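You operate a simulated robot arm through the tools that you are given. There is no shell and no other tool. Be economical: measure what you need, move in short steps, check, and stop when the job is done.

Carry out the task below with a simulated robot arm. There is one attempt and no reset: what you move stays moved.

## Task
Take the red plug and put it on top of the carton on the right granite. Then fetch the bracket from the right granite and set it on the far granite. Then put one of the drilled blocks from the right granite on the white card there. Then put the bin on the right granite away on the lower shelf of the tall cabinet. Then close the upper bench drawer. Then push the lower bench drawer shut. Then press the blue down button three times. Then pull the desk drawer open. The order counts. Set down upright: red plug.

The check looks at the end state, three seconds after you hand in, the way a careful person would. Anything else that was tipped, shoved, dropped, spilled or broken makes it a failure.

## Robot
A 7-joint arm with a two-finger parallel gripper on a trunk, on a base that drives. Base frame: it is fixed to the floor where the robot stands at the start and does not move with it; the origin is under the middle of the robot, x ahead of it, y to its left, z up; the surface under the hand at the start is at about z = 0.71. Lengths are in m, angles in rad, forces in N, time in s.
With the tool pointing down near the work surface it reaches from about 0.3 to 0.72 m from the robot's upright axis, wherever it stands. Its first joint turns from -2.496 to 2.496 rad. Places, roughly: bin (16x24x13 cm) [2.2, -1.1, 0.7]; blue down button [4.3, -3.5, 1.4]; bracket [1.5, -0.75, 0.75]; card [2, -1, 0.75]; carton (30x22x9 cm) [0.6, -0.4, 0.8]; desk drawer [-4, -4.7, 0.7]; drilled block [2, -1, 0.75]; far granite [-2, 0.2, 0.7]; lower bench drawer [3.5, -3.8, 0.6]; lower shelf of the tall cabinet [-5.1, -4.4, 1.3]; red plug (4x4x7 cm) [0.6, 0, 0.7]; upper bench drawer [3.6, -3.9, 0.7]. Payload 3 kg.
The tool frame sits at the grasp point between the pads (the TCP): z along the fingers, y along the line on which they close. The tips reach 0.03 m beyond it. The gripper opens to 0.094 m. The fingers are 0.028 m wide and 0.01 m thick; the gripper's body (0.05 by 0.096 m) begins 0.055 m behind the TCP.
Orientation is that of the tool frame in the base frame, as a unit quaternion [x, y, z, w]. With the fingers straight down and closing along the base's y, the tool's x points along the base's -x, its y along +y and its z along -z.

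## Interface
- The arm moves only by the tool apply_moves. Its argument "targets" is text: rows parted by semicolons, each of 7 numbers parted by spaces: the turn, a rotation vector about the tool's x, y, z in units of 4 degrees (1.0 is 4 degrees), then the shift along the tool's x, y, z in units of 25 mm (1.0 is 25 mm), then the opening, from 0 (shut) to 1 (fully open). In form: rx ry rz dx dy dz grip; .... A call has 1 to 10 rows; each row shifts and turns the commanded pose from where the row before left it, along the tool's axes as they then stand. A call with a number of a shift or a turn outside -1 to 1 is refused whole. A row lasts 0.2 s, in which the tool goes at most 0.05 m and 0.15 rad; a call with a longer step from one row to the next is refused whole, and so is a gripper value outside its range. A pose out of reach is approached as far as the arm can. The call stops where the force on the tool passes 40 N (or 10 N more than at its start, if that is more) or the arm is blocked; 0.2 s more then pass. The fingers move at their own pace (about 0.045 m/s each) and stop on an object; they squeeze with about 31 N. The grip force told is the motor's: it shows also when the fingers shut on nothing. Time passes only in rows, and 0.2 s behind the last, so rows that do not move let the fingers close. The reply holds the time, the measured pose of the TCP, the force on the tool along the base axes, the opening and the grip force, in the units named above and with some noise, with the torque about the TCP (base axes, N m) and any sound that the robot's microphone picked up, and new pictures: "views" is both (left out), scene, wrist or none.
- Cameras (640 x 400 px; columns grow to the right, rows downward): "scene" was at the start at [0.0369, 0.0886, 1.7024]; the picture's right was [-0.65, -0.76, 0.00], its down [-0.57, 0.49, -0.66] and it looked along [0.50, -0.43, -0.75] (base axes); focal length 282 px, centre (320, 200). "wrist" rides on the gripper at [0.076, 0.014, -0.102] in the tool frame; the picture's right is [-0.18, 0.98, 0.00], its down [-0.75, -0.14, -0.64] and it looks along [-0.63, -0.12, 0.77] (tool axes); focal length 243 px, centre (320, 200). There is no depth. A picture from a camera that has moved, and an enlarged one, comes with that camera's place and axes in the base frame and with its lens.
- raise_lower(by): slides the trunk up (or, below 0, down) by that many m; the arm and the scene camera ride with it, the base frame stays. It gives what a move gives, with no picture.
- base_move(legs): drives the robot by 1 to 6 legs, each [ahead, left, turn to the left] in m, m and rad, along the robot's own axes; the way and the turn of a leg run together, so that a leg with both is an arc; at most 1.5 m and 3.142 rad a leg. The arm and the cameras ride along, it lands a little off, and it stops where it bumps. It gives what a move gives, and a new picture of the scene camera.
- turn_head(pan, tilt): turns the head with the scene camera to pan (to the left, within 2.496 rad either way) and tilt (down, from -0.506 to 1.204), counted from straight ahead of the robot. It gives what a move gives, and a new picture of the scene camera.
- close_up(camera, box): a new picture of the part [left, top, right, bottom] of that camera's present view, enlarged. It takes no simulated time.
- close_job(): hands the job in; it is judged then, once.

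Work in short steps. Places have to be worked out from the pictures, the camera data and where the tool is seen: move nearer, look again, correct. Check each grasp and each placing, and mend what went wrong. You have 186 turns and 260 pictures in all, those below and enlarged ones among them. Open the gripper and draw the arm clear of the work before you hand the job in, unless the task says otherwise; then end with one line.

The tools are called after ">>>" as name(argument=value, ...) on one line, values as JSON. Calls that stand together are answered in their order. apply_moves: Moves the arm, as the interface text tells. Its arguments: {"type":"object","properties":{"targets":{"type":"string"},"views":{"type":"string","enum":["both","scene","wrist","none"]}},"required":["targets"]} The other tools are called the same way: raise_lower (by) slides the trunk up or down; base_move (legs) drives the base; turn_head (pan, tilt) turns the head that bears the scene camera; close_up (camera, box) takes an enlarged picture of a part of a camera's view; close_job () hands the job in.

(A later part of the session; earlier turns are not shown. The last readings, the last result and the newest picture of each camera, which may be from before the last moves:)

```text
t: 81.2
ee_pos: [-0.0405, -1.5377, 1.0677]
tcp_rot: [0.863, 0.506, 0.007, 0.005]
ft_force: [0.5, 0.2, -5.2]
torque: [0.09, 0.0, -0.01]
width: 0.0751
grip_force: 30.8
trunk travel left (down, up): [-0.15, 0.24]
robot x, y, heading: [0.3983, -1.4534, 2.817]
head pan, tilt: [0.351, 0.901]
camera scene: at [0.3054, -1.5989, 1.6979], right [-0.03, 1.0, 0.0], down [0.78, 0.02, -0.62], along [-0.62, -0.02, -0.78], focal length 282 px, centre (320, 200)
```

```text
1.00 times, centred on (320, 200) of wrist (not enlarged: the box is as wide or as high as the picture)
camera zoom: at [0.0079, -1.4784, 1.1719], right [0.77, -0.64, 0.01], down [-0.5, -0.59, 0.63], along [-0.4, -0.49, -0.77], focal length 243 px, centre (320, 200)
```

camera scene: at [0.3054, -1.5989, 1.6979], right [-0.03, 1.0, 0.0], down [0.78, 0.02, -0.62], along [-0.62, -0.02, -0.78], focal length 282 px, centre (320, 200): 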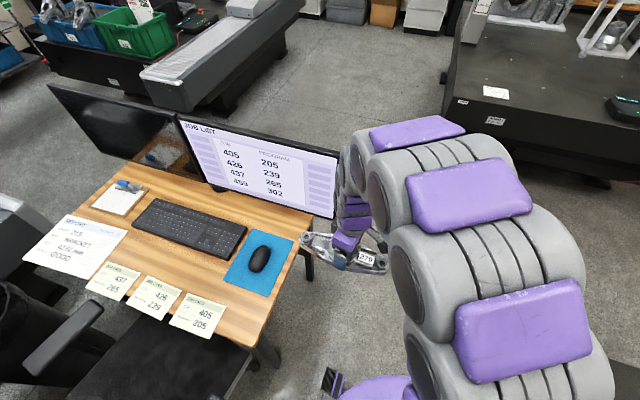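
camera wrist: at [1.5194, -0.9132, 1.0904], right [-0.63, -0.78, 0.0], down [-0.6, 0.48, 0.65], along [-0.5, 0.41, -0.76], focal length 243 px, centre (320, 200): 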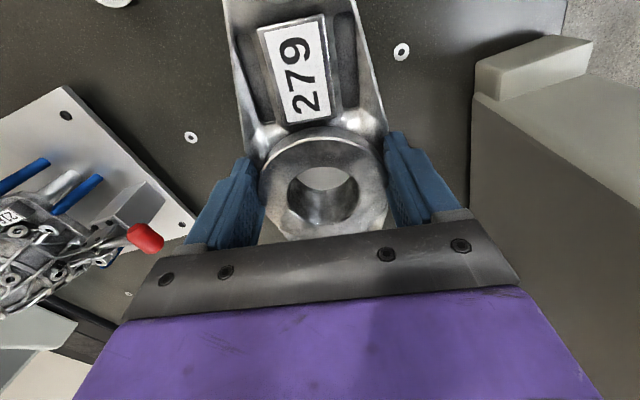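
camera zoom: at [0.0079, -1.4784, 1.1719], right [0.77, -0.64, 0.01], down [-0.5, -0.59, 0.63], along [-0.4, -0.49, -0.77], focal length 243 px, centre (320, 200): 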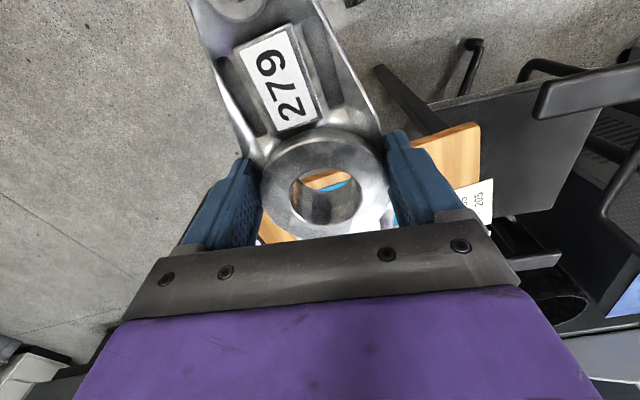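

Free now and the grip is sound. I swing the tool 0.3 m to the robot's right.

>>> apply_moves(targets="0 0 0 1 -0.19 0 0;0 0 0 1 -0.19 0 0;0 0 0 1 -0.19 0 0;0 0 0 1 -0.19 0 0;0 0 0 1 -0.19 0 0;0 0 0 1 -0.19 0 0;0 0 0 1 -0.19 0 0;0 0 0 1 -0.19 0 0;0 0 0 1 -0.19 0 0;0 0 0 1 -0.19 0 0", views="none")

>>> apply_moves(targets="0 0 0 1 -0.19 0 0;0 0 0 1 -0.19 0 0;0 0 0 1 -0.19 0 0;0 0 0 1 -0.19 0 0", views="scene")

```text
t: 83.3
ee_pos: [0.0415, -1.292, 1.0679]
tcp_rot: [0.862, 0.507, 0.005, 0.005]
ft_force: [-0.2, -0.4, -5.2]
torque: [0.05, -0.01, 0.02]
width: 0.0751
grip_force: 30.5
trunk travel left (down, up): [-0.15, 0.24]
robot x, y, heading: [0.3982, -1.4503, 2.814]
head pan, tilt: [0.351, 0.901]
```

```text
t: 84.3
ee_pos: [0.0718, -1.1949, 1.0682]
tcp_rot: [0.862, 0.506, 0.006, 0.004]
ft_force: [0.0, -0.1, -4.4]
torque: [0.06, -0.02, 0.01]
width: 0.0752
grip_force: 30.4
trunk travel left (down, up): [-0.15, 0.24]
robot x, y, heading: [0.396, -1.4523, 2.819]
head pan, tilt: [0.351, 0.901]
camera scene: at [0.3065, -1.5921, 1.6985], right [-0.03, 1.0, 0.0], down [0.78, 0.02, -0.62], along [-0.62, -0.02, -0.78], focal length 282 px, centre (320, 200)
```

scene: 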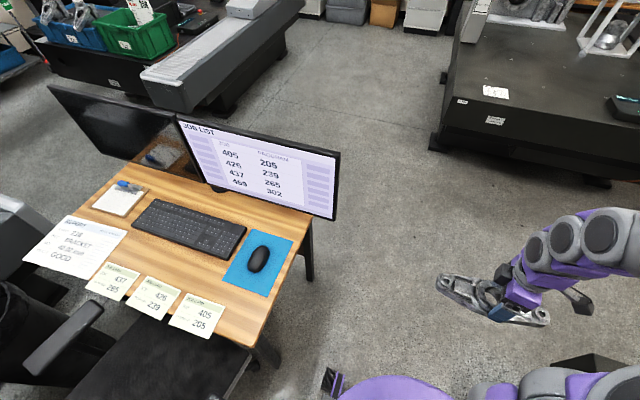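

Clear. I shift right a little for clearance to the desk and drive on toward the far granite.

>>> base_move(legs=[[0, -0.12, 0], [0.95, 0, 0]])

>>> turn_head(pan=-0.2, tilt=0.65)

```text
t: 90.2
ee_pos: [-0.7865, -0.7707, 1.0658]
tcp_rot: [0.861, 0.508, 0.002, 0.01]
ft_force: [0.5, -0.7, -5.5]
torque: [0.14, 0.01, -0.04]
width: 0.0747
grip_force: 30.9
trunk travel left (down, up): [-0.15, 0.24]
robot x, y, heading: [-0.4671, -1.04, 2.829]
head pan, tilt: [0.351, 0.901]
camera scene: at [-0.5457, -1.1475, 1.701], right [-0.03, 1.0, -0.02], down [0.78, 0.01, -0.62], along [-0.62, -0.03, -0.78], focal length 282 px, centre (320, 200)
```

scene: 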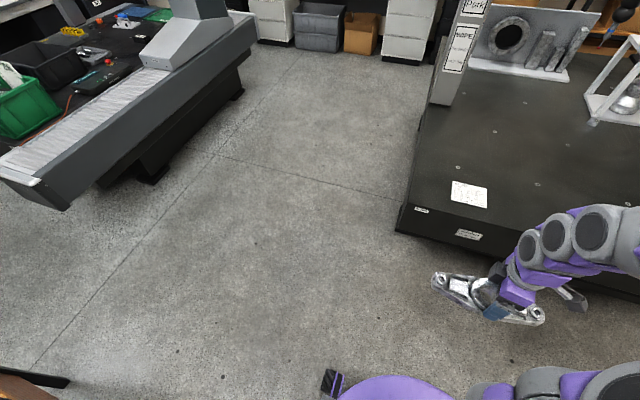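

```text
t: 91.1
ee_pos: [-0.7963, -0.8047, 1.0714]
tcp_rot: [0.861, 0.508, 0.013, -0.001]
ft_force: [-0.7, -0.5, -5.2]
torque: [0.07, -0.03, 0.01]
width: 0.075
grip_force: 30.7
trunk travel left (down, up): [-0.15, 0.24]
robot x, y, heading: [-0.4645, -1.0384, 2.821]
head pan, tilt: [-0.201, 0.649]
camera scene: at [-0.5576, -1.1414, 1.7184], right [0.5, 0.87, 0.0], down [0.53, -0.3, -0.8], along [-0.69, 0.4, -0.61], focal length 282 px, centre (320, 200)
```

scene: 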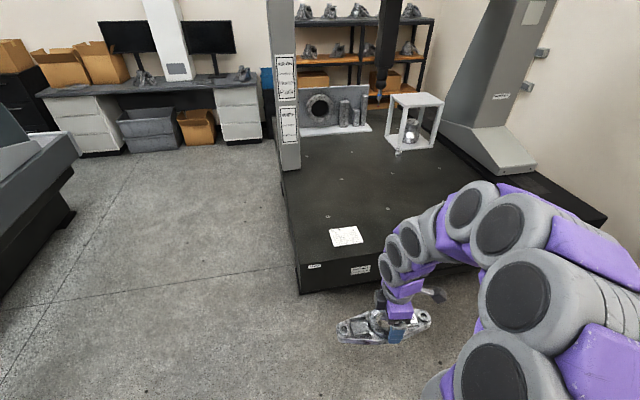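

The far granite's front edge is square to my heading; free space lies right of its card. I drive forward to about 0.37 m from the edge, then shift right.

>>> base_move(legs=[[0.5, 0, 0], [0, -0.6, 0]])

>>> turn_head(pan=-0.1, tilt=0.85)

```text
t: 97.0
ee_pos: [-1.0849, -0.0762, 1.0704]
tcp_rot: [0.862, 0.507, 0.012, -0.001]
ft_force: [-0.1, 0.1, -4.4]
torque: [0.09, -0.03, 0.0]
width: 0.0743
grip_force: 30.5
trunk travel left (down, up): [-0.15, 0.24]
robot x, y, heading: [-0.7518, -0.3096, 2.817]
head pan, tilt: [-0.201, 0.649]
camera scene: at [-0.8497, -0.4248, 1.7175], right [0.5, 0.87, 0.01], down [0.53, -0.29, -0.8], along [-0.69, 0.4, -0.6], focal length 282 px, centre (320, 200)
```

scene: 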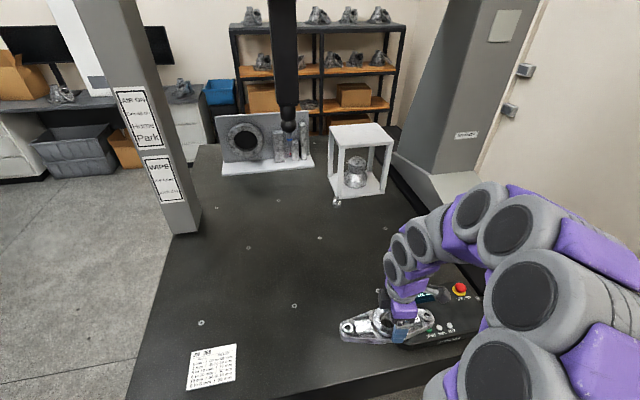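

```text
t: 97.8
ee_pos: [-1.0832, -0.074, 1.0706]
tcp_rot: [0.862, 0.507, 0.011, 0.001]
ft_force: [-0.9, -0.6, -4.5]
torque: [0.05, -0.06, -0.01]
width: 0.0747
grip_force: 30.9
trunk travel left (down, up): [-0.15, 0.24]
robot x, y, heading: [-0.7535, -0.317, 2.817]
head pan, tilt: [-0.099, 0.85]
camera scene: at [-0.8438, -0.4301, 1.7016], right [0.41, 0.91, 0.0], down [0.69, -0.3, -0.66], along [-0.6, 0.27, -0.75], focal length 282 px, centre (320, 200)
```

scene: 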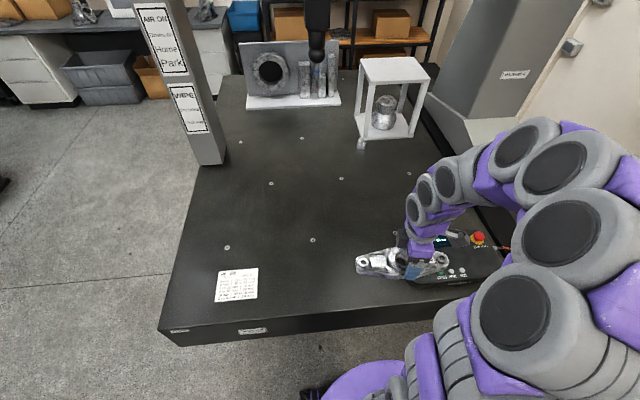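

The free patch between card and pendant is at about (-1.365, -0.098). I move the bracket there, levelling the tool's slight 1° tilt.

>>> apply_moves(targets="0.09 -0.13 0 -0.632 -0.94 0 0;0.1 -0.13 0 -0.632 -0.94 0 0;0 0 0 -0.632 -0.94 0 0;0 0 0 -0.632 -0.94 0 0;0 0 0 -0.632 -0.94 0 0;0 0 0 -0.632 -0.94 0 0;0 0 0 -0.632 -0.94 0 0;0 0 0 -0.632 -0.94 0 0;0 0 0 -0.632 -0.94 0 0;0 0 0 -0.632 -0.94 0 0")

```text
t: 100.0
ee_pos: [-1.3625, -0.0915, 1.0708]
tcp_rot: [0.862, 0.507, -0.002, 0.002]
ft_force: [0.1, 1.1, -5.6]
torque: [0.08, -0.04, 0.01]
width: 0.0748
grip_force: 30.7
trunk travel left (down, up): [-0.15, 0.24]
robot x, y, heading: [-0.7546, -0.3154, 2.822]
head pan, tilt: [-0.099, 0.85]
camera scene: at [-0.8451, -0.4214, 1.7019], right [0.41, 0.91, 0.0], down [0.69, -0.31, -0.66], along [-0.6, 0.27, -0.75], focal length 282 px, centre (320, 200)
camera wrist: at [-1.3135, -0.0318, 1.1731], right [0.77, -0.64, 0.0], down [-0.49, -0.59, 0.65], along [-0.41, -0.5, -0.76], focal length 243 px, centre (320, 200)
```

scene: 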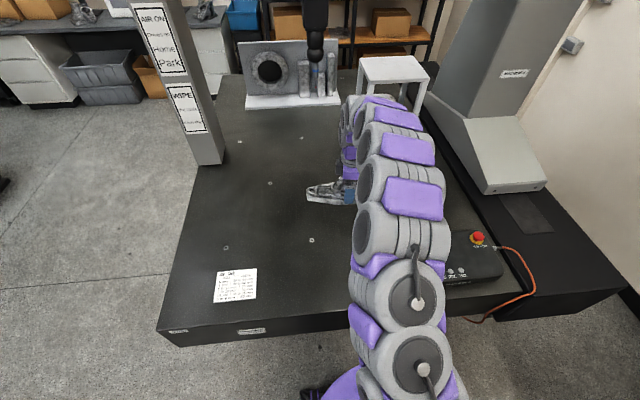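
wrist: 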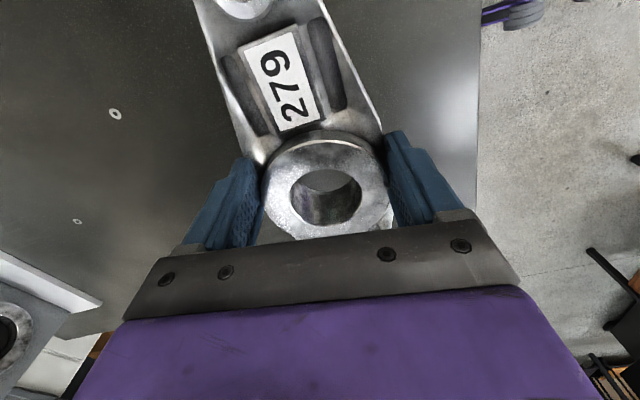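

Clear below. I lower toward the far granite.

>>> apply_moves(targets="0 0 0 0 0 1 0;0 0 0 0 0 1 0;0 0 0 0 0 1 0;0 0 0 0 0 1 0;0 0 0 0 0 1 0;0 0 0 0 0 1 0;0 0 0 0 0 1 0;0 0 0 0 0 1 0;0 0 0 0 0 1 0;0 0 0 0 0 1 0", views="none")

>>> apply_moves(targets="0 0 0 0 0 1 0;0 0 0 0 0 0.7 0;0 0 0 0 0 0 0")

```text
t: 102.2
ee_pos: [-1.3646, -0.0913, 0.8198]
tcp_rot: [0.862, 0.506, -0.002, 0.001]
ft_force: [0.0, 0.1, -5.8]
torque: [0.04, -0.03, 0.0]
width: 0.0747
grip_force: 30.8
trunk travel left (down, up): [-0.15, 0.24]
robot x, y, heading: [-0.7509, -0.3146, 2.818]
head pan, tilt: [-0.099, 0.85]
```

```text
t: 103.0
ee_pos: [-1.363, -0.0922, 0.7779]
tcp_rot: [0.862, 0.507, -0.002, 0.001]
ft_force: [-0.4, 0.2, -4.4]
torque: [0.04, -0.03, 0.01]
width: 0.0749
grip_force: 30.8
trunk travel left (down, up): [-0.15, 0.24]
robot x, y, heading: [-0.7543, -0.3165, 2.82]
head pan, tilt: [-0.099, 0.85]
camera scene: at [-0.8442, -0.4214, 1.702], right [0.41, 0.91, 0.0], down [0.69, -0.31, -0.66], along [-0.6, 0.27, -0.75], focal length 282 px, centre (320, 200)
camera wrist: at [-1.3139, -0.0325, 0.8803], right [0.77, -0.64, 0.0], down [-0.49, -0.59, 0.65], along [-0.41, -0.5, -0.76], focal length 243 px, centre (320, 200)
```

scene: 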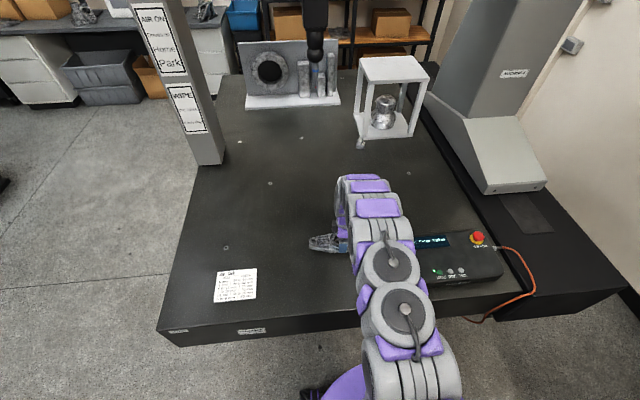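
wrist: 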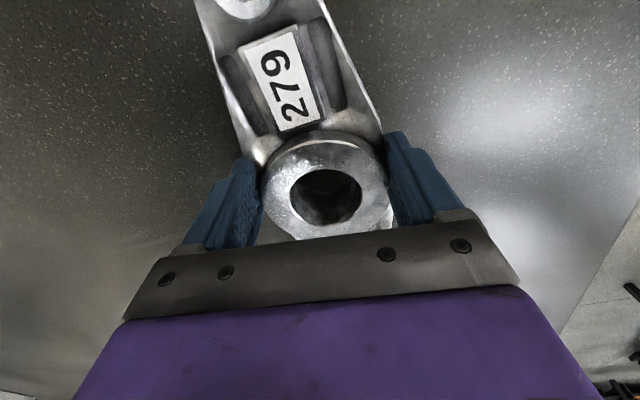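

Now I creep down in small steps until contact.

>>> apply_moves(targets="0 0 0 0 0 0.25 0;0 0 0 0 0 0.25 0;0 0 0 0 0 0.2 0;0 0 0 0 0 0.2 0;0 0 0 0 0 0.1 0;0 0 0 0 0 0 0", views="none")

>>> apply_moves(targets="0 0 0 0 0 0.08 0;0 0 0 0 0 0 0", views="none")

```text
t: 104.4
ee_pos: [-1.3631, -0.0936, 0.7529]
tcp_rot: [0.862, 0.507, -0.003, 0.002]
ft_force: [1.2, -0.4, -5.0]
torque: [0.09, -0.04, -0.02]
width: 0.0748
grip_force: 31.6
trunk travel left (down, up): [-0.15, 0.24]
robot x, y, heading: [-0.7552, -0.3139, 2.821]
head pan, tilt: [-0.099, 0.85]
```

```text
t: 105.0
ee_pos: [-1.3634, -0.0919, 0.7515]
tcp_rot: [0.862, 0.507, -0.004, 0.001]
ft_force: [-1.3, 1.8, 7.3]
torque: [0.48, -0.48, 0.18]
width: 0.0747
grip_force: 31.4
trunk travel left (down, up): [-0.15, 0.24]
robot x, y, heading: [-0.753, -0.3118, 2.822]
head pan, tilt: [-0.099, 0.85]
```

Contact felt. I release and lift away.

>>> apply_moves(targets="0 0 0 0 0 0 1;0 0 0 0 0 0 1;0 0 0 0 0 0 1;0 0 0 0 0 -0.5 1;0 0 0 0 0 -1 1;0 0 0 0 0 -1 1;0 0 0 0 0 -1 1;0 0 0 0 0 -1 1;0 0 0 0 0 -1 1;0 0 0 0 0 -1 1")

```text
t: 107.2
ee_pos: [-1.3611, -0.0907, 0.9128]
tcp_rot: [0.862, 0.507, -0.003, 0.001]
ft_force: [-0.3, 1.2, -0.4]
torque: [0.0, -0.01, -0.02]
width: 0.0942
grip_force: 0.0
trunk travel left (down, up): [-0.15, 0.24]
robot x, y, heading: [-0.7547, -0.3171, 2.822]
head pan, tilt: [-0.099, 0.85]
camera scene: at [-0.8425, -0.4218, 1.7021], right [0.41, 0.91, 0.0], down [0.69, -0.31, -0.66], along [-0.6, 0.27, -0.75], focal length 282 px, centre (320, 200)
camera wrist: at [-1.3125, -0.0316, 1.0166], right [0.77, -0.64, 0.0], down [-0.49, -0.59, 0.65], along [-0.41, -0.5, -0.76], focal length 243 px, centre (320, 200)
```

scene: 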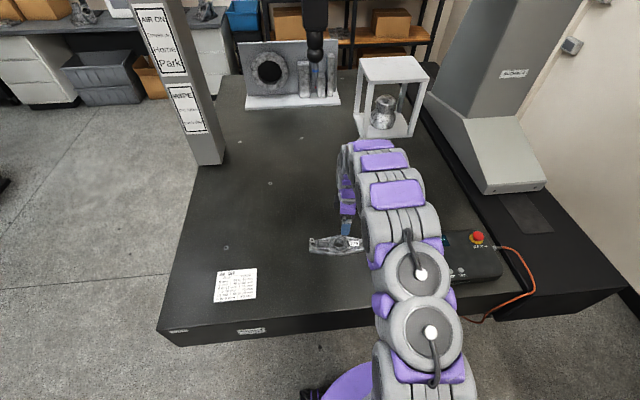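
wrist: 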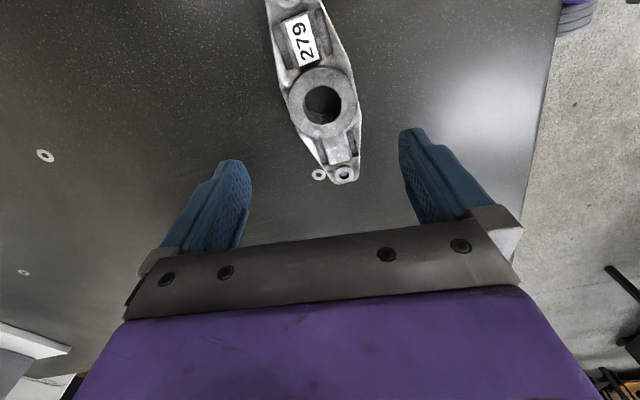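

The bracket sits flat on the far granite. I draw the arm in and up and return the wrist to its neutral turn.

>>> apply_moves(targets="0 0 0 0.19 0.98 -0.6 1;0 0 0 0.19 0.98 -0.6 1;0 0 0 0.19 0.98 -0.6 1;0 0 0 0.19 0.98 -0.6 1;0 0 0 0.19 0.98 -0.6 1;0 0 0 0.19 0.98 -0.6 0.3;0 0 0 0.19 0.98 -0.6 0.3;0 0 0 0.19 0.98 -0.6 0.3;0 0 0 0.19 0.98 -0.6 0.3;0 0 0 0.19 0.98 -0.6 0.3", views="none")

>>> apply_moves(targets="0 0 1 0 0 0 0.3;0 0 1 0 0 0 0.3;0 0 1 0 0 0 0.3;0 0 1 0 0 0 0.3;0 0 1 0 0 0 0.3;0 0 1 0 0 0 0.3;0 0 1 0 0 0 0.3;0 0 1 0 0 0 0.3;0 0 1 0 0 0 0.3;0 0 1 0 0 0 0.3", views="none")

>>> apply_moves(targets="0 0 1 0 0 0 0.3;0 0 1 0 0 0 0.3;0 0 1 0 0 0 0.3;0 0 1 0 0 0 0.3;0 0 1 0 0 0 0.3;0 0 1 0 0 0 0.3;0 0 1 0 0 0 0.3;0 0 1 0 0 0 0.3;0 0 1 0 0 0 0.3;0 0 0.8 0 0 0 0.3", views="none")

>>> base_move(legs=[[-0.4, 0, 0], [0, 0.5, 0]])

```text
t: 109.4
ee_pos: [-1.1238, -0.1695, 1.0642]
tcp_rot: [0.862, 0.507, -0.003, 0.0]
ft_force: [-0.5, 0.1, 0.1]
torque: [0.03, 0.0, -0.01]
width: 0.0284
grip_force: 0.2
trunk travel left (down, up): [-0.15, 0.24]
robot x, y, heading: [-0.7507, -0.314, 2.819]
head pan, tilt: [-0.099, 0.85]
```

```text
t: 111.6
ee_pos: [-1.1246, -0.1681, 1.064]
tcp_rot: [0.984, 0.18, -0.002, 0.002]
ft_force: [0.5, 0.3, 0.0]
torque: [0.0, 0.02, 0.0]
width: 0.0282
grip_force: 0.1
trunk travel left (down, up): [-0.15, 0.24]
robot x, y, heading: [-0.7548, -0.3166, 2.821]
head pan, tilt: [-0.099, 0.85]
```

```text
t: 113.8
ee_pos: [-1.1248, -0.1684, 1.0631]
tcp_rot: [0.987, -0.16, 0.0, 0.002]
ft_force: [0.4, 1.4, 0.4]
torque: [0.0, 0.02, 0.01]
width: 0.0281
grip_force: 0.1
trunk travel left (down, up): [-0.15, 0.24]
robot x, y, heading: [-0.7532, -0.3138, 2.82]
head pan, tilt: [-0.099, 0.85]
```

```text
t: 118.8
ee_pos: [-0.8963, -0.7627, 1.0638]
tcp_rot: [0.988, -0.157, -0.002, 0.006]
ft_force: [0.2, 0.3, -0.4]
torque: [-0.01, 0.03, 0.0]
width: 0.0282
grip_force: 0.0
trunk travel left (down, up): [-0.15, 0.24]
robot x, y, heading: [-0.5263, -0.9136, 2.823]
head pan, tilt: [-0.099, 0.85]
camera scene: at [-0.6095, -1.0093, 1.7032], right [0.4, 0.91, -0.01], down [0.69, -0.31, -0.66], along [-0.6, 0.26, -0.75], focal length 282 px, centre (320, 200)
```

scene: 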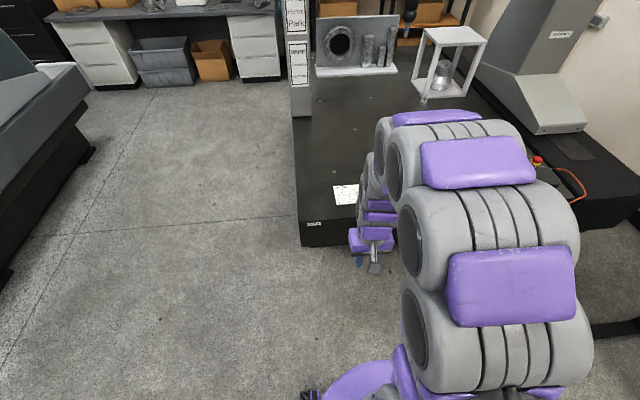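

I turn right about, and drive back along the aisle to the block area.

>>> base_move(legs=[[0, 0, -1.57], [0, 0, -1.558], [0, -0.12, 0], [1.3, 0, 0]])

>>> turn_head(pan=0.6, tilt=0.7)

```text
t: 133.8
ee_pos: [1.0369, -1.5838, 1.0631]
tcp_rot: [0.158, 0.987, 0.008, 0.002]
ft_force: [-0.3, -1.7, -0.4]
torque: [0.05, -0.01, -0.03]
width: 0.0283
grip_force: 0.1
trunk travel left (down, up): [-0.15, 0.24]
robot x, y, heading: [0.67, -1.4243, -0.313]
head pan, tilt: [-0.099, 0.85]
camera scene: at [0.7533, -1.3414, 1.7039], right [-0.4, -0.92, -0.01], down [-0.69, 0.31, -0.66], along [0.61, -0.26, -0.75], focal length 282 px, centre (320, 200)
```

scene: 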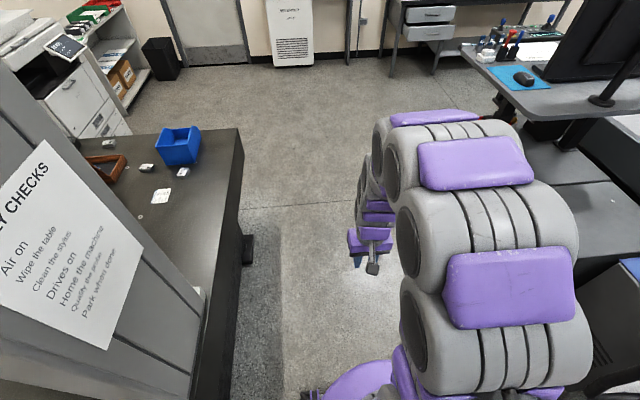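

```text
t: 134.9
ee_pos: [1.0448, -1.5575, 1.0663]
tcp_rot: [0.156, 0.988, -0.003, 0.001]
ft_force: [-0.6, -0.6, -0.1]
torque: [-0.02, 0.0, 0.02]
width: 0.0282
grip_force: 0.1
trunk travel left (down, up): [-0.15, 0.24]
robot x, y, heading: [0.6678, -1.4246, -0.314]
head pan, tilt: [0.6, 0.7]
camera scene: at [0.7751, -1.248, 1.713], right [0.28, -0.96, 0.01], down [-0.62, -0.19, -0.76], along [0.73, 0.21, -0.65], focal length 282 px, centre (320, 200)
```

scene: 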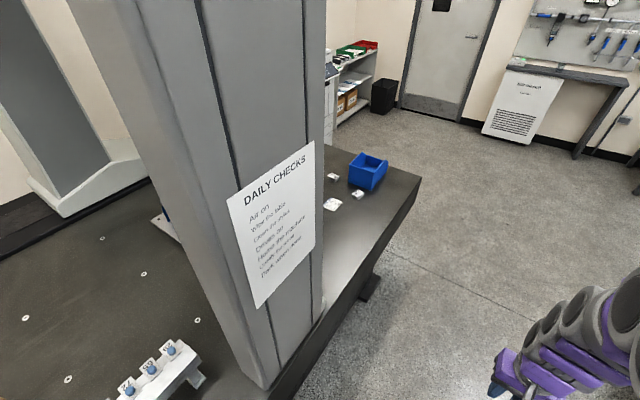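

Next I pass the pillar and turn to face the table near the blocks.

>>> base_move(legs=[[1.1, 0, 0], [0, 0, 1.585]])

>>> turn_head(pan=0.0, tilt=0.8)

```text
t: 144.3
ee_pos: [1.8453, -1.3902, 1.0635]
tcp_rot: [-0.594, 0.804, 0.002, 0.001]
ft_force: [0.6, 0.2, 0.5]
torque: [-0.02, -0.01, -0.01]
width: 0.0283
grip_force: 0.0
trunk travel left (down, up): [-0.15, 0.24]
robot x, y, heading: [1.7124, -1.7667, 1.276]
head pan, tilt: [0.6, 0.7]
camera scene: at [1.5484, -1.6666, 1.7144], right [0.95, 0.3, 0.0], down [0.19, -0.62, -0.76], along [-0.23, 0.73, -0.65], focal length 282 px, centre (320, 200)
```

scene: 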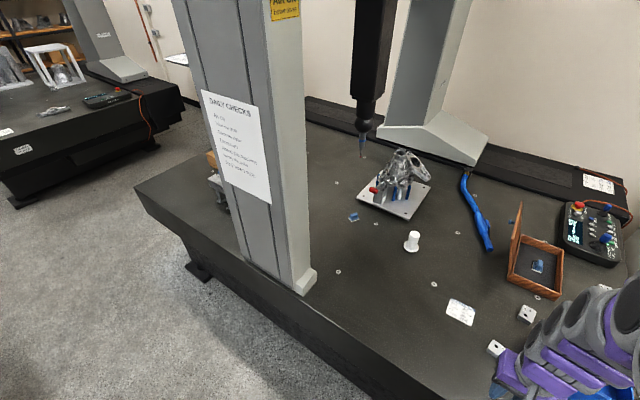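

```text
t: 145.3
ee_pos: [1.846, -1.3897, 1.0633]
tcp_rot: [-0.594, 0.805, 0.002, 0.001]
ft_force: [0.8, -0.9, 0.3]
torque: [0.02, -0.03, -0.03]
width: 0.0283
grip_force: 0.0
trunk travel left (down, up): [-0.15, 0.24]
robot x, y, heading: [1.715, -1.7657, 1.274]
head pan, tilt: [0.0, 0.799]
camera scene: at [1.5969, -1.6703, 1.7061], right [0.96, -0.29, 0.0], down [-0.21, -0.69, -0.7], along [0.2, 0.67, -0.72], focal length 282 px, centre (320, 200)
```

scene: 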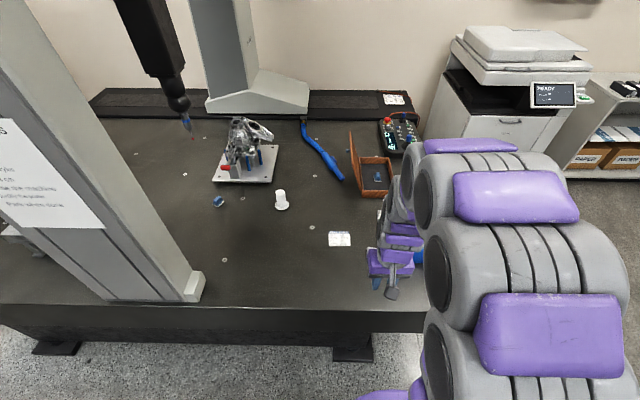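

Card at about (1.90, -1.00); nearest drilled block at about (2.00, -1.11), beside the bin. I drive forward a bit and move the tool over the block.

>>> base_move(legs=[[0.17, 0, 0]])

```text
t: 146.8
ee_pos: [1.8954, -1.2257, 1.0633]
tcp_rot: [-0.594, 0.804, 0.002, 0.001]
ft_force: [0.1, -0.4, 0.6]
torque: [-0.04, 0.01, -0.02]
width: 0.0283
grip_force: 0.1
trunk travel left (down, up): [-0.15, 0.24]
robot x, y, heading: [1.7611, -1.5995, 1.278]
head pan, tilt: [0.0, 0.799]
camera scene: at [1.647, -1.5057, 1.706], right [0.96, -0.29, 0.0], down [-0.21, -0.69, -0.7], along [0.2, 0.66, -0.72], focal length 282 px, centre (320, 200)
```

scene: 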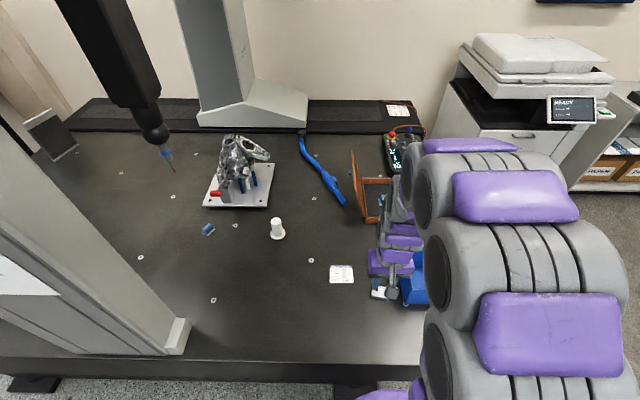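

I move over the block and look with the wrist camera.

>>> apply_moves(targets="0 0 0 -0.845 -0.41 0.8 1;0 0 0 -0.845 -0.41 0.8 1;0 0 0 -0.845 -0.41 0.8 1;0 0 0 -0.845 -0.41 0.8 1;0 0 0 -0.845 -0.41 0.8 1")

```text
t: 148.0
ee_pos: [1.9758, -1.14, 0.9645]
tcp_rot: [-0.594, 0.805, 0.003, 0.002]
ft_force: [-0.5, 0.5, 0.6]
torque: [0.01, -0.04, -0.02]
width: 0.0941
grip_force: 0.0
trunk travel left (down, up): [-0.15, 0.24]
robot x, y, heading: [1.7632, -1.6019, 1.274]
head pan, tilt: [0.0, 0.799]
camera scene: at [1.6488, -1.5053, 1.7061], right [0.96, -0.29, 0.0], down [-0.21, -0.69, -0.69], along [0.2, 0.66, -0.72], focal length 282 px, centre (320, 200)
camera wrist: at [1.9397, -1.21, 1.0676], right [-0.89, 0.46, 0.0], down [0.36, 0.68, 0.65], along [0.3, 0.57, -0.76], focal length 243 px, centre (320, 200)
```

scene: 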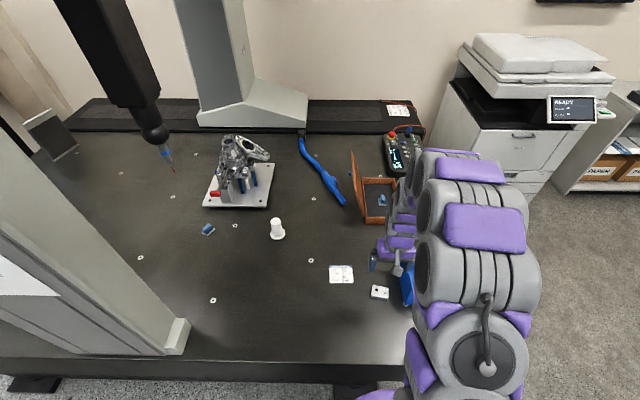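
wrist: 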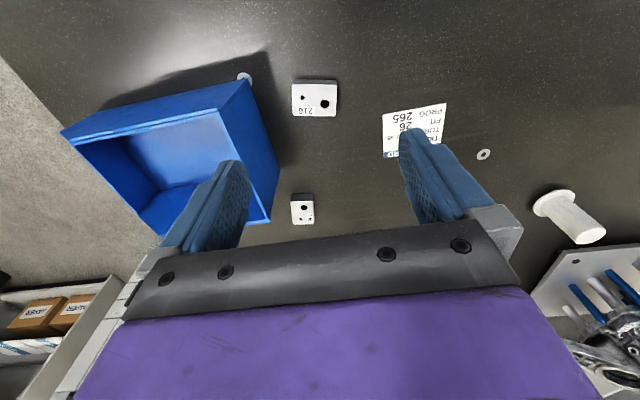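

Block "216" lies clear of the bin. I enlarge it and the card.

>>> close_up(camera="wrist", box=[280, 60, 460, 172])

```text
3.56 times, centred on (370, 116) of wrist
camera zoom: at [1.9397, -1.21, 1.0676], right [-0.89, 0.46, 0.0], down [0.36, 0.68, 0.65], along [0.3, 0.57, -0.76], focal length 863 px, centre (142, 499)
```

zoom: 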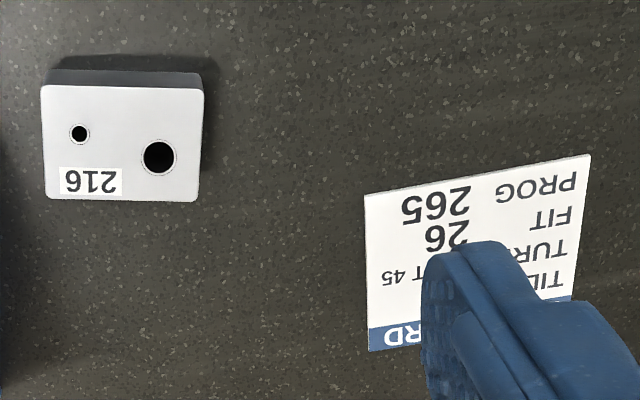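

Closing along the block's long axis would crowd the bin, so I turn the gripper about -101° to close across the short side with the camera facing away from the bin.

>>> apply_moves(targets="0 0 1 0 0 0 1;0 0 1 0 0 0 1;0 0 1 0 0 0 1;0 0 1 0 0 0 1;0 0 1 0 0 0 1;0 0 1 0 0 0 1;0 0 1 0 0 0 1;0 0 1 0 0 0 1;0 0 1 0 0 0 1;0 0 1 0 0 0 1", views="none")

>>> apply_moves(targets="0 0 1 0 0 0 1;0 0 1 0 0 0 1;0 0 1 0 0 0 1;0 0 1 0 0 0 1;0 0 1 0 0 0 1;0 0 1 0 0 0 1;0 0 1 0 0 0 1;0 0 1 0 0 0 1;0 0 1 0 0 0 1;0 0 1 0 0 0 1", views="none")

>>> apply_moves(targets="0 0 1 0 0 0 1;0 0 1 0 0 0 1;0 0 1 0 0 0 1;0 0 1 0 0 0 1;0 0 1 0 0 0 1;0 0 0.3 -0.29 0.5 0 1;0 0 0 0 0.5 0 1;0 0 0 0 0 0 1")

```text
t: 150.2
ee_pos: [1.9743, -1.1409, 0.9649]
tcp_rot: [-0.284, 0.959, 0.002, 0.0]
ft_force: [0.3, -0.1, -0.3]
torque: [-0.01, -0.03, 0.01]
width: 0.0941
grip_force: 0.1
trunk travel left (down, up): [-0.15, 0.24]
robot x, y, heading: [1.7655, -1.6021, 1.274]
head pan, tilt: [0.0, 0.799]
```

```text
t: 152.4
ee_pos: [1.9751, -1.1396, 0.9651]
tcp_rot: [0.063, 0.998, 0.003, -0.001]
ft_force: [0.0, -0.1, 0.3]
torque: [0.0, 0.0, 0.0]
width: 0.094
grip_force: 0.1
trunk travel left (down, up): [-0.15, 0.24]
robot x, y, heading: [1.7606, -1.6024, 1.278]
head pan, tilt: [0.0, 0.799]
```

```text
t: 154.2
ee_pos: [1.992, -1.1233, 0.9643]
tcp_rot: [0.245, 0.969, 0.003, -0.001]
ft_force: [-0.5, 0.9, 0.3]
torque: [0.01, 0.0, 0.01]
width: 0.0941
grip_force: 0.2
trunk travel left (down, up): [-0.15, 0.24]
robot x, y, heading: [1.7639, -1.6045, 1.273]
head pan, tilt: [0.0, 0.799]
camera scene: at [1.6478, -1.5064, 1.7061], right [0.96, -0.29, 0.0], down [-0.21, -0.69, -0.7], along [0.2, 0.67, -0.72], focal length 282 px, centre (320, 200)
camera wrist: at [1.9329, -1.0748, 1.0681], right [0.63, 0.78, 0.0], down [0.6, -0.49, 0.64], along [0.5, -0.4, -0.77], focal length 243 px, centre (320, 200)
```

scene: 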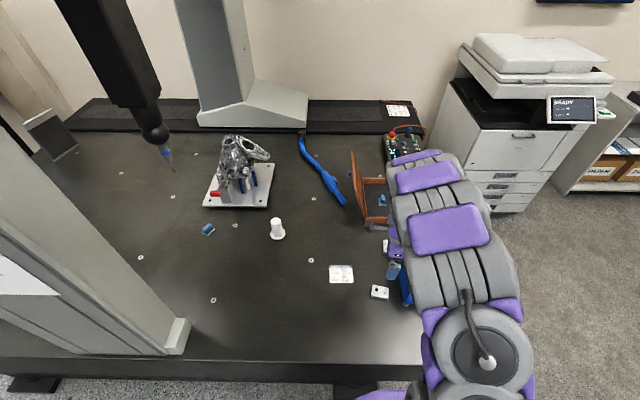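
wrist: 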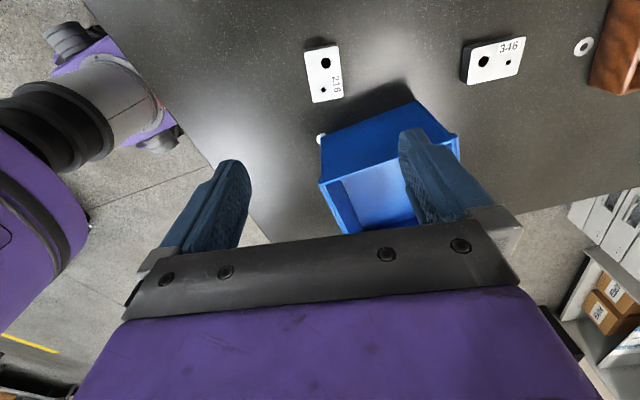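

The block is nearly centred and bin clearance is about 8 cm. I descend with a small y correction.

>>> apply_moves(targets="0 0 0 0 0.25 1 1;0 0 0 0 0 1 1;0 0 0 0 0 1 1;0 0 0 0 0 1 1;0 0 0 0 0 1 1;0 0 0 0 0 1 1;0 0 0 0 0 1 1;0 0 0 0 0 0 1", views="wrist")

```text
t: 156.0
ee_pos: [1.9942, -1.1155, 0.7891]
tcp_rot: [0.245, 0.97, 0.003, -0.001]
ft_force: [0.1, 0.5, 0.5]
torque: [0.0, -0.03, 0.0]
width: 0.0941
grip_force: 0.0
trunk travel left (down, up): [-0.15, 0.24]
robot x, y, heading: [1.7635, -1.6039, 1.272]
head pan, tilt: [0.0, 0.799]
camera wrist: at [1.9355, -1.0683, 0.8931], right [0.63, 0.78, 0.0], down [0.6, -0.49, 0.64], along [0.5, -0.4, -0.77], focal length 243 px, centre (320, 200)
```

wrist: 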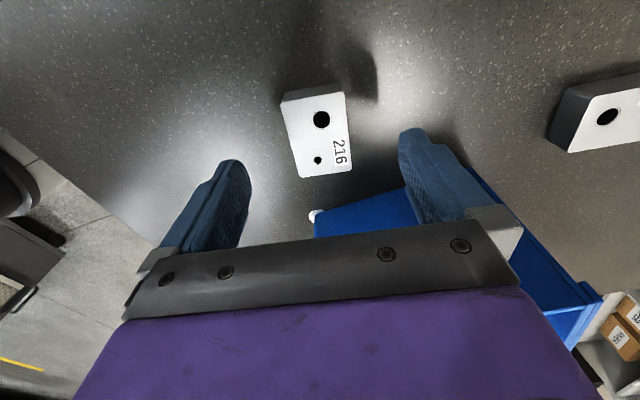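

Centred. Finish the descent and close.

>>> apply_moves(targets="0 0 0 0 0 0.9 1;0 0 0 0 0 0.8 1;0 0 0 0 0 0 1;0 0 0 0 0 0 0;0 0 0 0 0 0 0;0 0 0 0 0 0 0;0 0 0 0 0 0 0;0 0 0 0 0 0 0", views="wrist")

```text
t: 157.8
ee_pos: [1.9953, -1.1148, 0.7475]
tcp_rot: [0.245, 0.97, 0.002, -0.001]
ft_force: [0.0, -0.2, 0.7]
torque: [-0.01, 0.03, 0.0]
width: 0.0414
grip_force: 30.6
trunk travel left (down, up): [-0.15, 0.24]
robot x, y, heading: [1.7603, -1.5986, 1.272]
head pan, tilt: [0.0, 0.799]
camera wrist: at [1.9357, -1.0683, 0.8503], right [0.63, 0.78, 0.0], down [0.6, -0.48, 0.64], along [0.5, -0.4, -0.77], focal length 243 px, centre (320, 200)
```

wrist: 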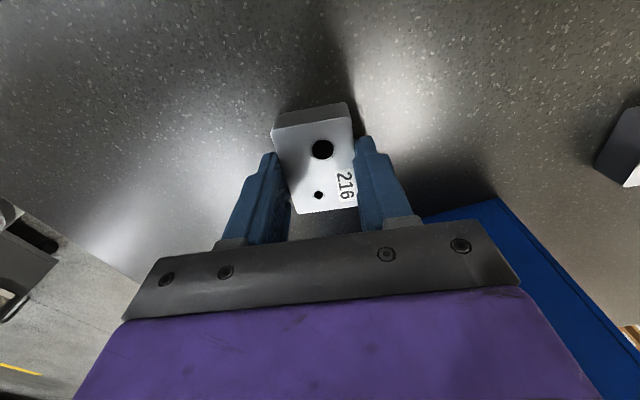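

Held at 41 mm. I lift, carry to the card and turn 10° to line up with it.

>>> apply_moves(targets="0 0 0 0 0 -1 0;0 0 0 0 0 -1 0;0 0 0 0.944 0.33 0 0;0 0 0 0.944 0.33 0 0;0 0 0 0.944 0.33 0 0;0 0 0 0.944 0.33 0 0;0 0 0 0.944 0.33 0 0;0 0 0 0.944 0.33 0 0;0 0 -0.9 0 0 0 0;0 0 -0.9 0 0 0 0", views="none")

>>> apply_moves(targets="0 0 -0.8 0 0 0 0;0 0 0 0 0 0 0")

```text
t: 160.0
ee_pos: [1.8936, -1.0048, 0.7971]
tcp_rot: [0.183, 0.983, 0.002, 0.0]
ft_force: [-0.4, 0.1, -1.6]
torque: [0.0, -0.01, -0.01]
width: 0.0412
grip_force: 30.9
trunk travel left (down, up): [-0.15, 0.24]
robot x, y, heading: [1.7628, -1.6016, 1.275]
head pan, tilt: [0.0, 0.799]
```

```text
t: 160.6
ee_pos: [1.8939, -1.0054, 0.7969]
tcp_rot: [0.155, 0.988, 0.003, -0.001]
ft_force: [0.1, 0.2, -1.5]
torque: [-0.04, 0.0, 0.0]
width: 0.0415
grip_force: 31.4
trunk travel left (down, up): [-0.15, 0.24]
robot x, y, heading: [1.7628, -1.5973, 1.269]
head pan, tilt: [0.0, 0.799]
camera scene: at [1.6468, -1.5048, 1.706], right [0.96, -0.29, 0.0], down [-0.21, -0.69, -0.69], along [0.2, 0.66, -0.72], focal length 282 px, centre (320, 200)
camera wrist: at [1.8258, -0.9699, 0.9013], right [0.48, 0.88, 0.0], down [0.67, -0.37, 0.64], along [0.56, -0.3, -0.77], focal length 243 px, centre (320, 200)
```

scene: 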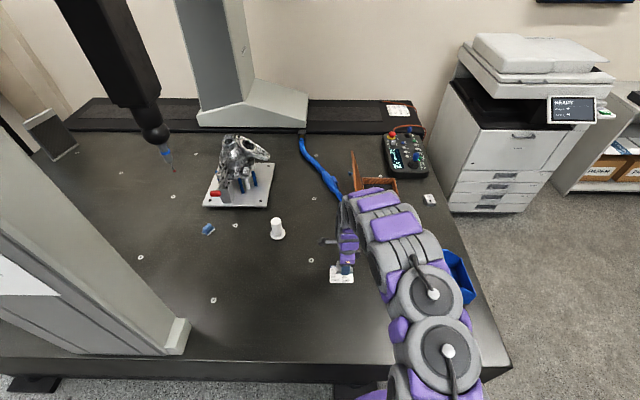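
wrist: 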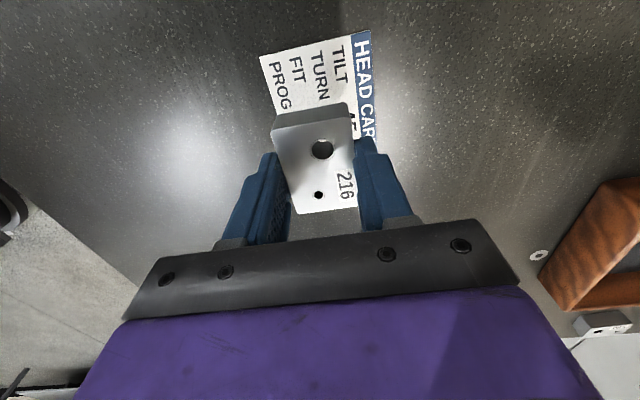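

Alignment with the card agrees with my estimate. I lower and creep to contact.

>>> apply_moves(targets="0 0 0 0 0 1 0;0 0 0 0 0 0.6 0;0 0 0 0 0 0.15 0;0 0 0 0 0 0.1 0;0 0 0 0 0 0 0", views="none")

>>> apply_moves(targets="0 0 0 0 0 0.08 0;0 0 0 0 0 0.06 0;0 0 0 0 0 0 0", views="none")

```text
t: 161.8
ee_pos: [1.8937, -1.0048, 0.7509]
tcp_rot: [0.156, 0.988, 0.003, -0.001]
ft_force: [0.0, 0.1, -1.0]
torque: [-0.01, -0.01, -0.01]
width: 0.0415
grip_force: 30.7
trunk travel left (down, up): [-0.15, 0.24]
robot x, y, heading: [1.7597, -1.597, 1.277]
head pan, tilt: [0.0, 0.799]
```

```text
t: 162.6
ee_pos: [1.894, -1.006, 0.7488]
tcp_rot: [0.156, 0.988, 0.003, 0.0]
ft_force: [0.5, -0.5, 4.0]
torque: [0.0, 0.03, -0.01]
width: 0.0413
grip_force: 31.2
trunk travel left (down, up): [-0.15, 0.24]
robot x, y, heading: [1.7638, -1.6021, 1.275]
head pan, tilt: [0.0, 0.799]
```

Contact. I release and lift.

>>> apply_moves(targets="0 0 0 0 0 0 1;0 0 0 0 0 0 1;0 0 0 0 0 0 1;0 0 0 0 0 -0.5 1;0 0 0 0 0 -1 1;0 0 0 0 0 -1 1;0 0 0 0 0 -1 1;0 0 0 0 0 -1 1;0 0 0 0 0 -1 1;0 0 0 0 0 -1 1")

```text
t: 164.8
ee_pos: [1.8933, -1.0066, 0.9118]
tcp_rot: [0.155, 0.988, 0.003, 0.0]
ft_force: [0.1, 0.2, 0.2]
torque: [-0.02, 0.02, -0.01]
width: 0.094
grip_force: 0.1
trunk travel left (down, up): [-0.15, 0.24]
robot x, y, heading: [1.7644, -1.6011, 1.273]
head pan, tilt: [0.0, 0.799]
camera scene: at [1.6465, -1.5058, 1.706], right [0.96, -0.29, 0.0], down [-0.21, -0.69, -0.7], along [0.2, 0.66, -0.72], focal length 282 px, centre (320, 200)
camera wrist: at [1.8256, -0.9705, 1.0153], right [0.48, 0.88, 0.0], down [0.67, -0.37, 0.64], along [0.56, -0.3, -0.77], focal length 243 px, centre (320, 200)
```

scene: 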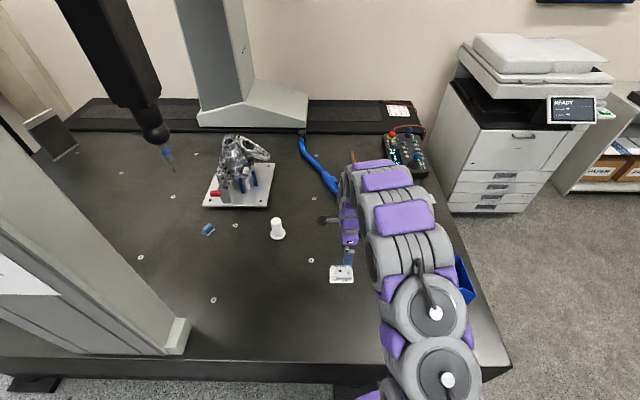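
wrist: 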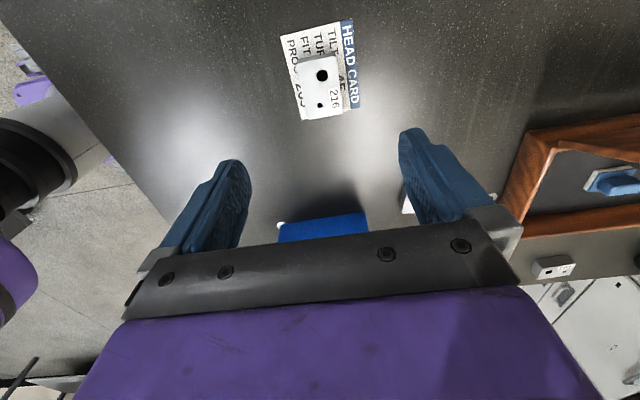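

The block is on the card; I enlarge to verify it's fully on.

>>> close_up(camera="wrist", box=[270, 10, 380, 130])

```text
3.33 times, centred on (325, 70) of wrist
camera zoom: at [1.8256, -0.9705, 1.0153], right [0.48, 0.88, 0.0], down [0.67, -0.37, 0.64], along [0.56, -0.3, -0.77], focal length 809 px, centre (303, 633)
```

zoom: 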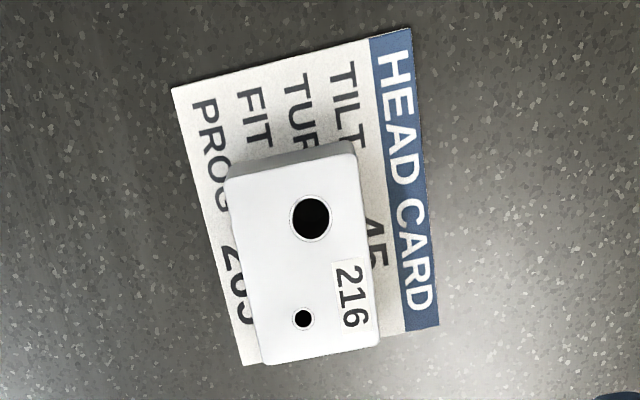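

The block lies wholly on the card. Before taking the bin, I look across the room at the tall cabinet to learn the shelf clearances, and at the bin from the wrist.

>>> turn_head(pan=2.27, tilt=0.05)

>>> close_up(camera="scene", box=[270, 150, 370, 250])

```text
t: 166.9
ee_pos: [1.8933, -1.0065, 0.911]
tcp_rot: [0.156, 0.988, 0.003, 0.0]
ft_force: [0.2, -0.4, -0.3]
torque: [0.0, -0.03, 0.02]
width: 0.0941
grip_force: 0.1
trunk travel left (down, up): [-0.15, 0.24]
robot x, y, heading: [1.7583, -1.6014, 1.274]
head pan, tilt: [2.271, 0.051]
camera scene: at [1.5391, -1.618, 1.7738], right [-0.39, 0.92, 0.0], down [0.05, 0.02, -1.0], along [-0.92, -0.39, -0.05], focal length 282 px, centre (320, 200)
```

scene: 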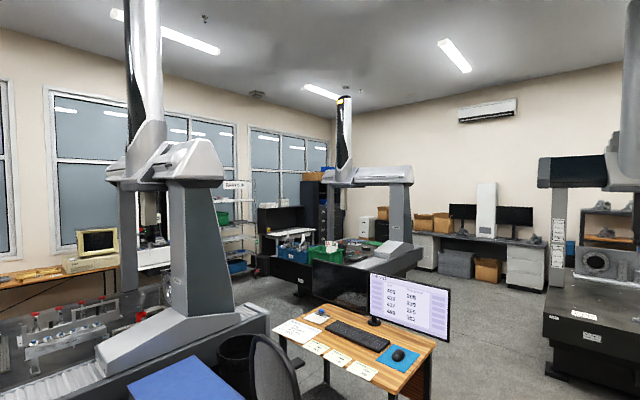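

```text
4.00 times, centred on (320, 200) of scene
camera zoom: at [1.5391, -1.618, 1.7738], right [-0.39, 0.92, 0.0], down [0.05, 0.02, -1.0], along [-0.92, -0.39, -0.05], focal length 1127 px, centre (320, 200)
```

zoom: 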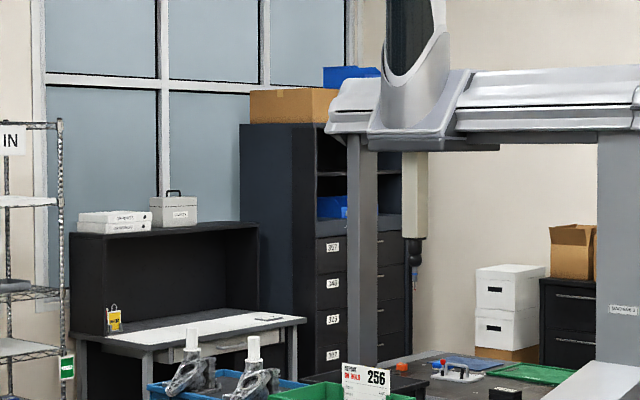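

The lower shelf compartment is about 0.28 m high with one blue bin at its left. My plan: hold the bin by its near end wall, rest its far part on the shelf, then push it in. Now I look at the bin closely.

>>> turn_head(pan=-0.35, tilt=0.85)

>>> apply_moves(targets="0 0 0 1 0.3 -0.8 1;0 0 0 1 0.3 -0.8 1;0 0 0 1 0.3 -0.8 1;0 0 0 1 0.3 -0.8 1;0 0 0 1 0.3 -0.8 1;0 0 0 1 0.3 -0.8 1")

```text
t: 169.3
ee_pos: [1.8937, -1.0069, 0.9111]
tcp_rot: [0.155, 0.988, 0.003, 0.0]
ft_force: [0.8, 0.5, 0.8]
torque: [0.02, -0.01, 0.01]
width: 0.0944
grip_force: 0.0
trunk travel left (down, up): [-0.15, 0.24]
robot x, y, heading: [1.7642, -1.6002, 1.272]
head pan, tilt: [-0.351, 0.85]
camera scene: at [1.6702, -1.5199, 1.702], right [0.8, -0.6, 0.0], down [-0.45, -0.6, -0.66], along [0.4, 0.52, -0.75], focal length 282 px, centre (320, 200)
```

scene: 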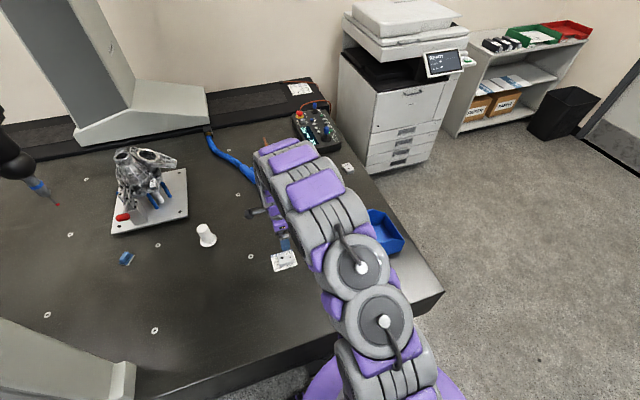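

```text
t: 170.7
ee_pos: [1.7633, -0.9176, 1.032]
tcp_rot: [0.155, 0.988, 0.002, 0.0]
ft_force: [-0.1, -0.3, -0.3]
torque: [0.0, -0.02, 0.01]
width: 0.0939
grip_force: 0.0
trunk travel left (down, up): [-0.15, 0.24]
robot x, y, heading: [1.7634, -1.6057, 1.274]
head pan, tilt: [-0.351, 0.85]
camera scene: at [1.6678, -1.5191, 1.7018], right [0.8, -0.6, 0.0], down [-0.45, -0.6, -0.66], along [0.4, 0.52, -0.75], focal length 282 px, centre (320, 200)
camera wrist: at [1.6961, -0.8812, 1.1357], right [0.48, 0.88, 0.01], down [0.67, -0.37, 0.64], along [0.56, -0.3, -0.77], focal length 243 px, centre (320, 200)
```

scene: 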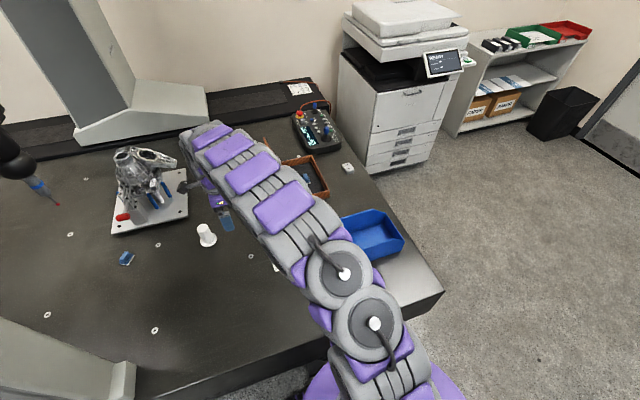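
wrist: 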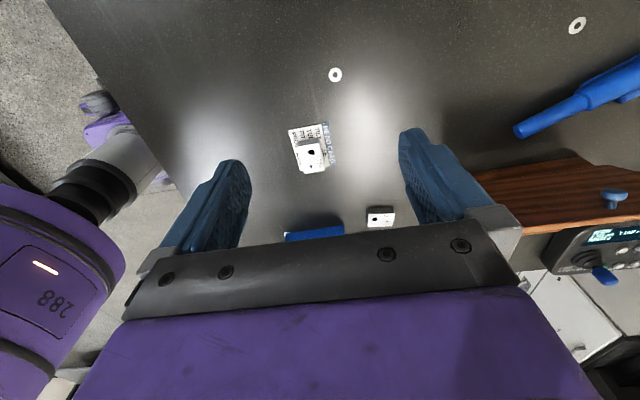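

>>> close_up(camera="scene", box=[310, 190, 430, 290])

```text
4.00 times, centred on (370, 240) of scene
camera zoom: at [1.6678, -1.5191, 1.7018], right [0.8, -0.6, 0.0], down [-0.45, -0.6, -0.66], along [0.4, 0.52, -0.75], focal length 1127 px, centre (120, 40)
```

zoom: 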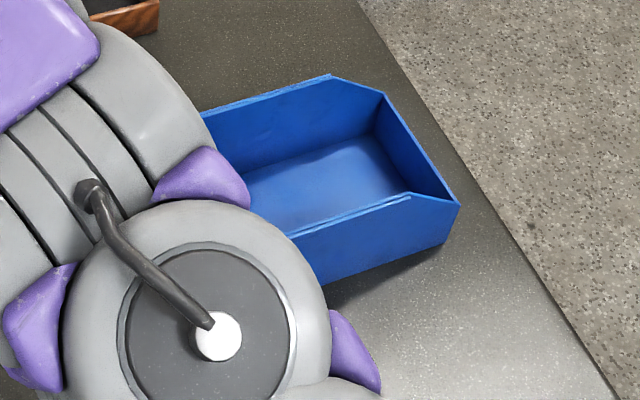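

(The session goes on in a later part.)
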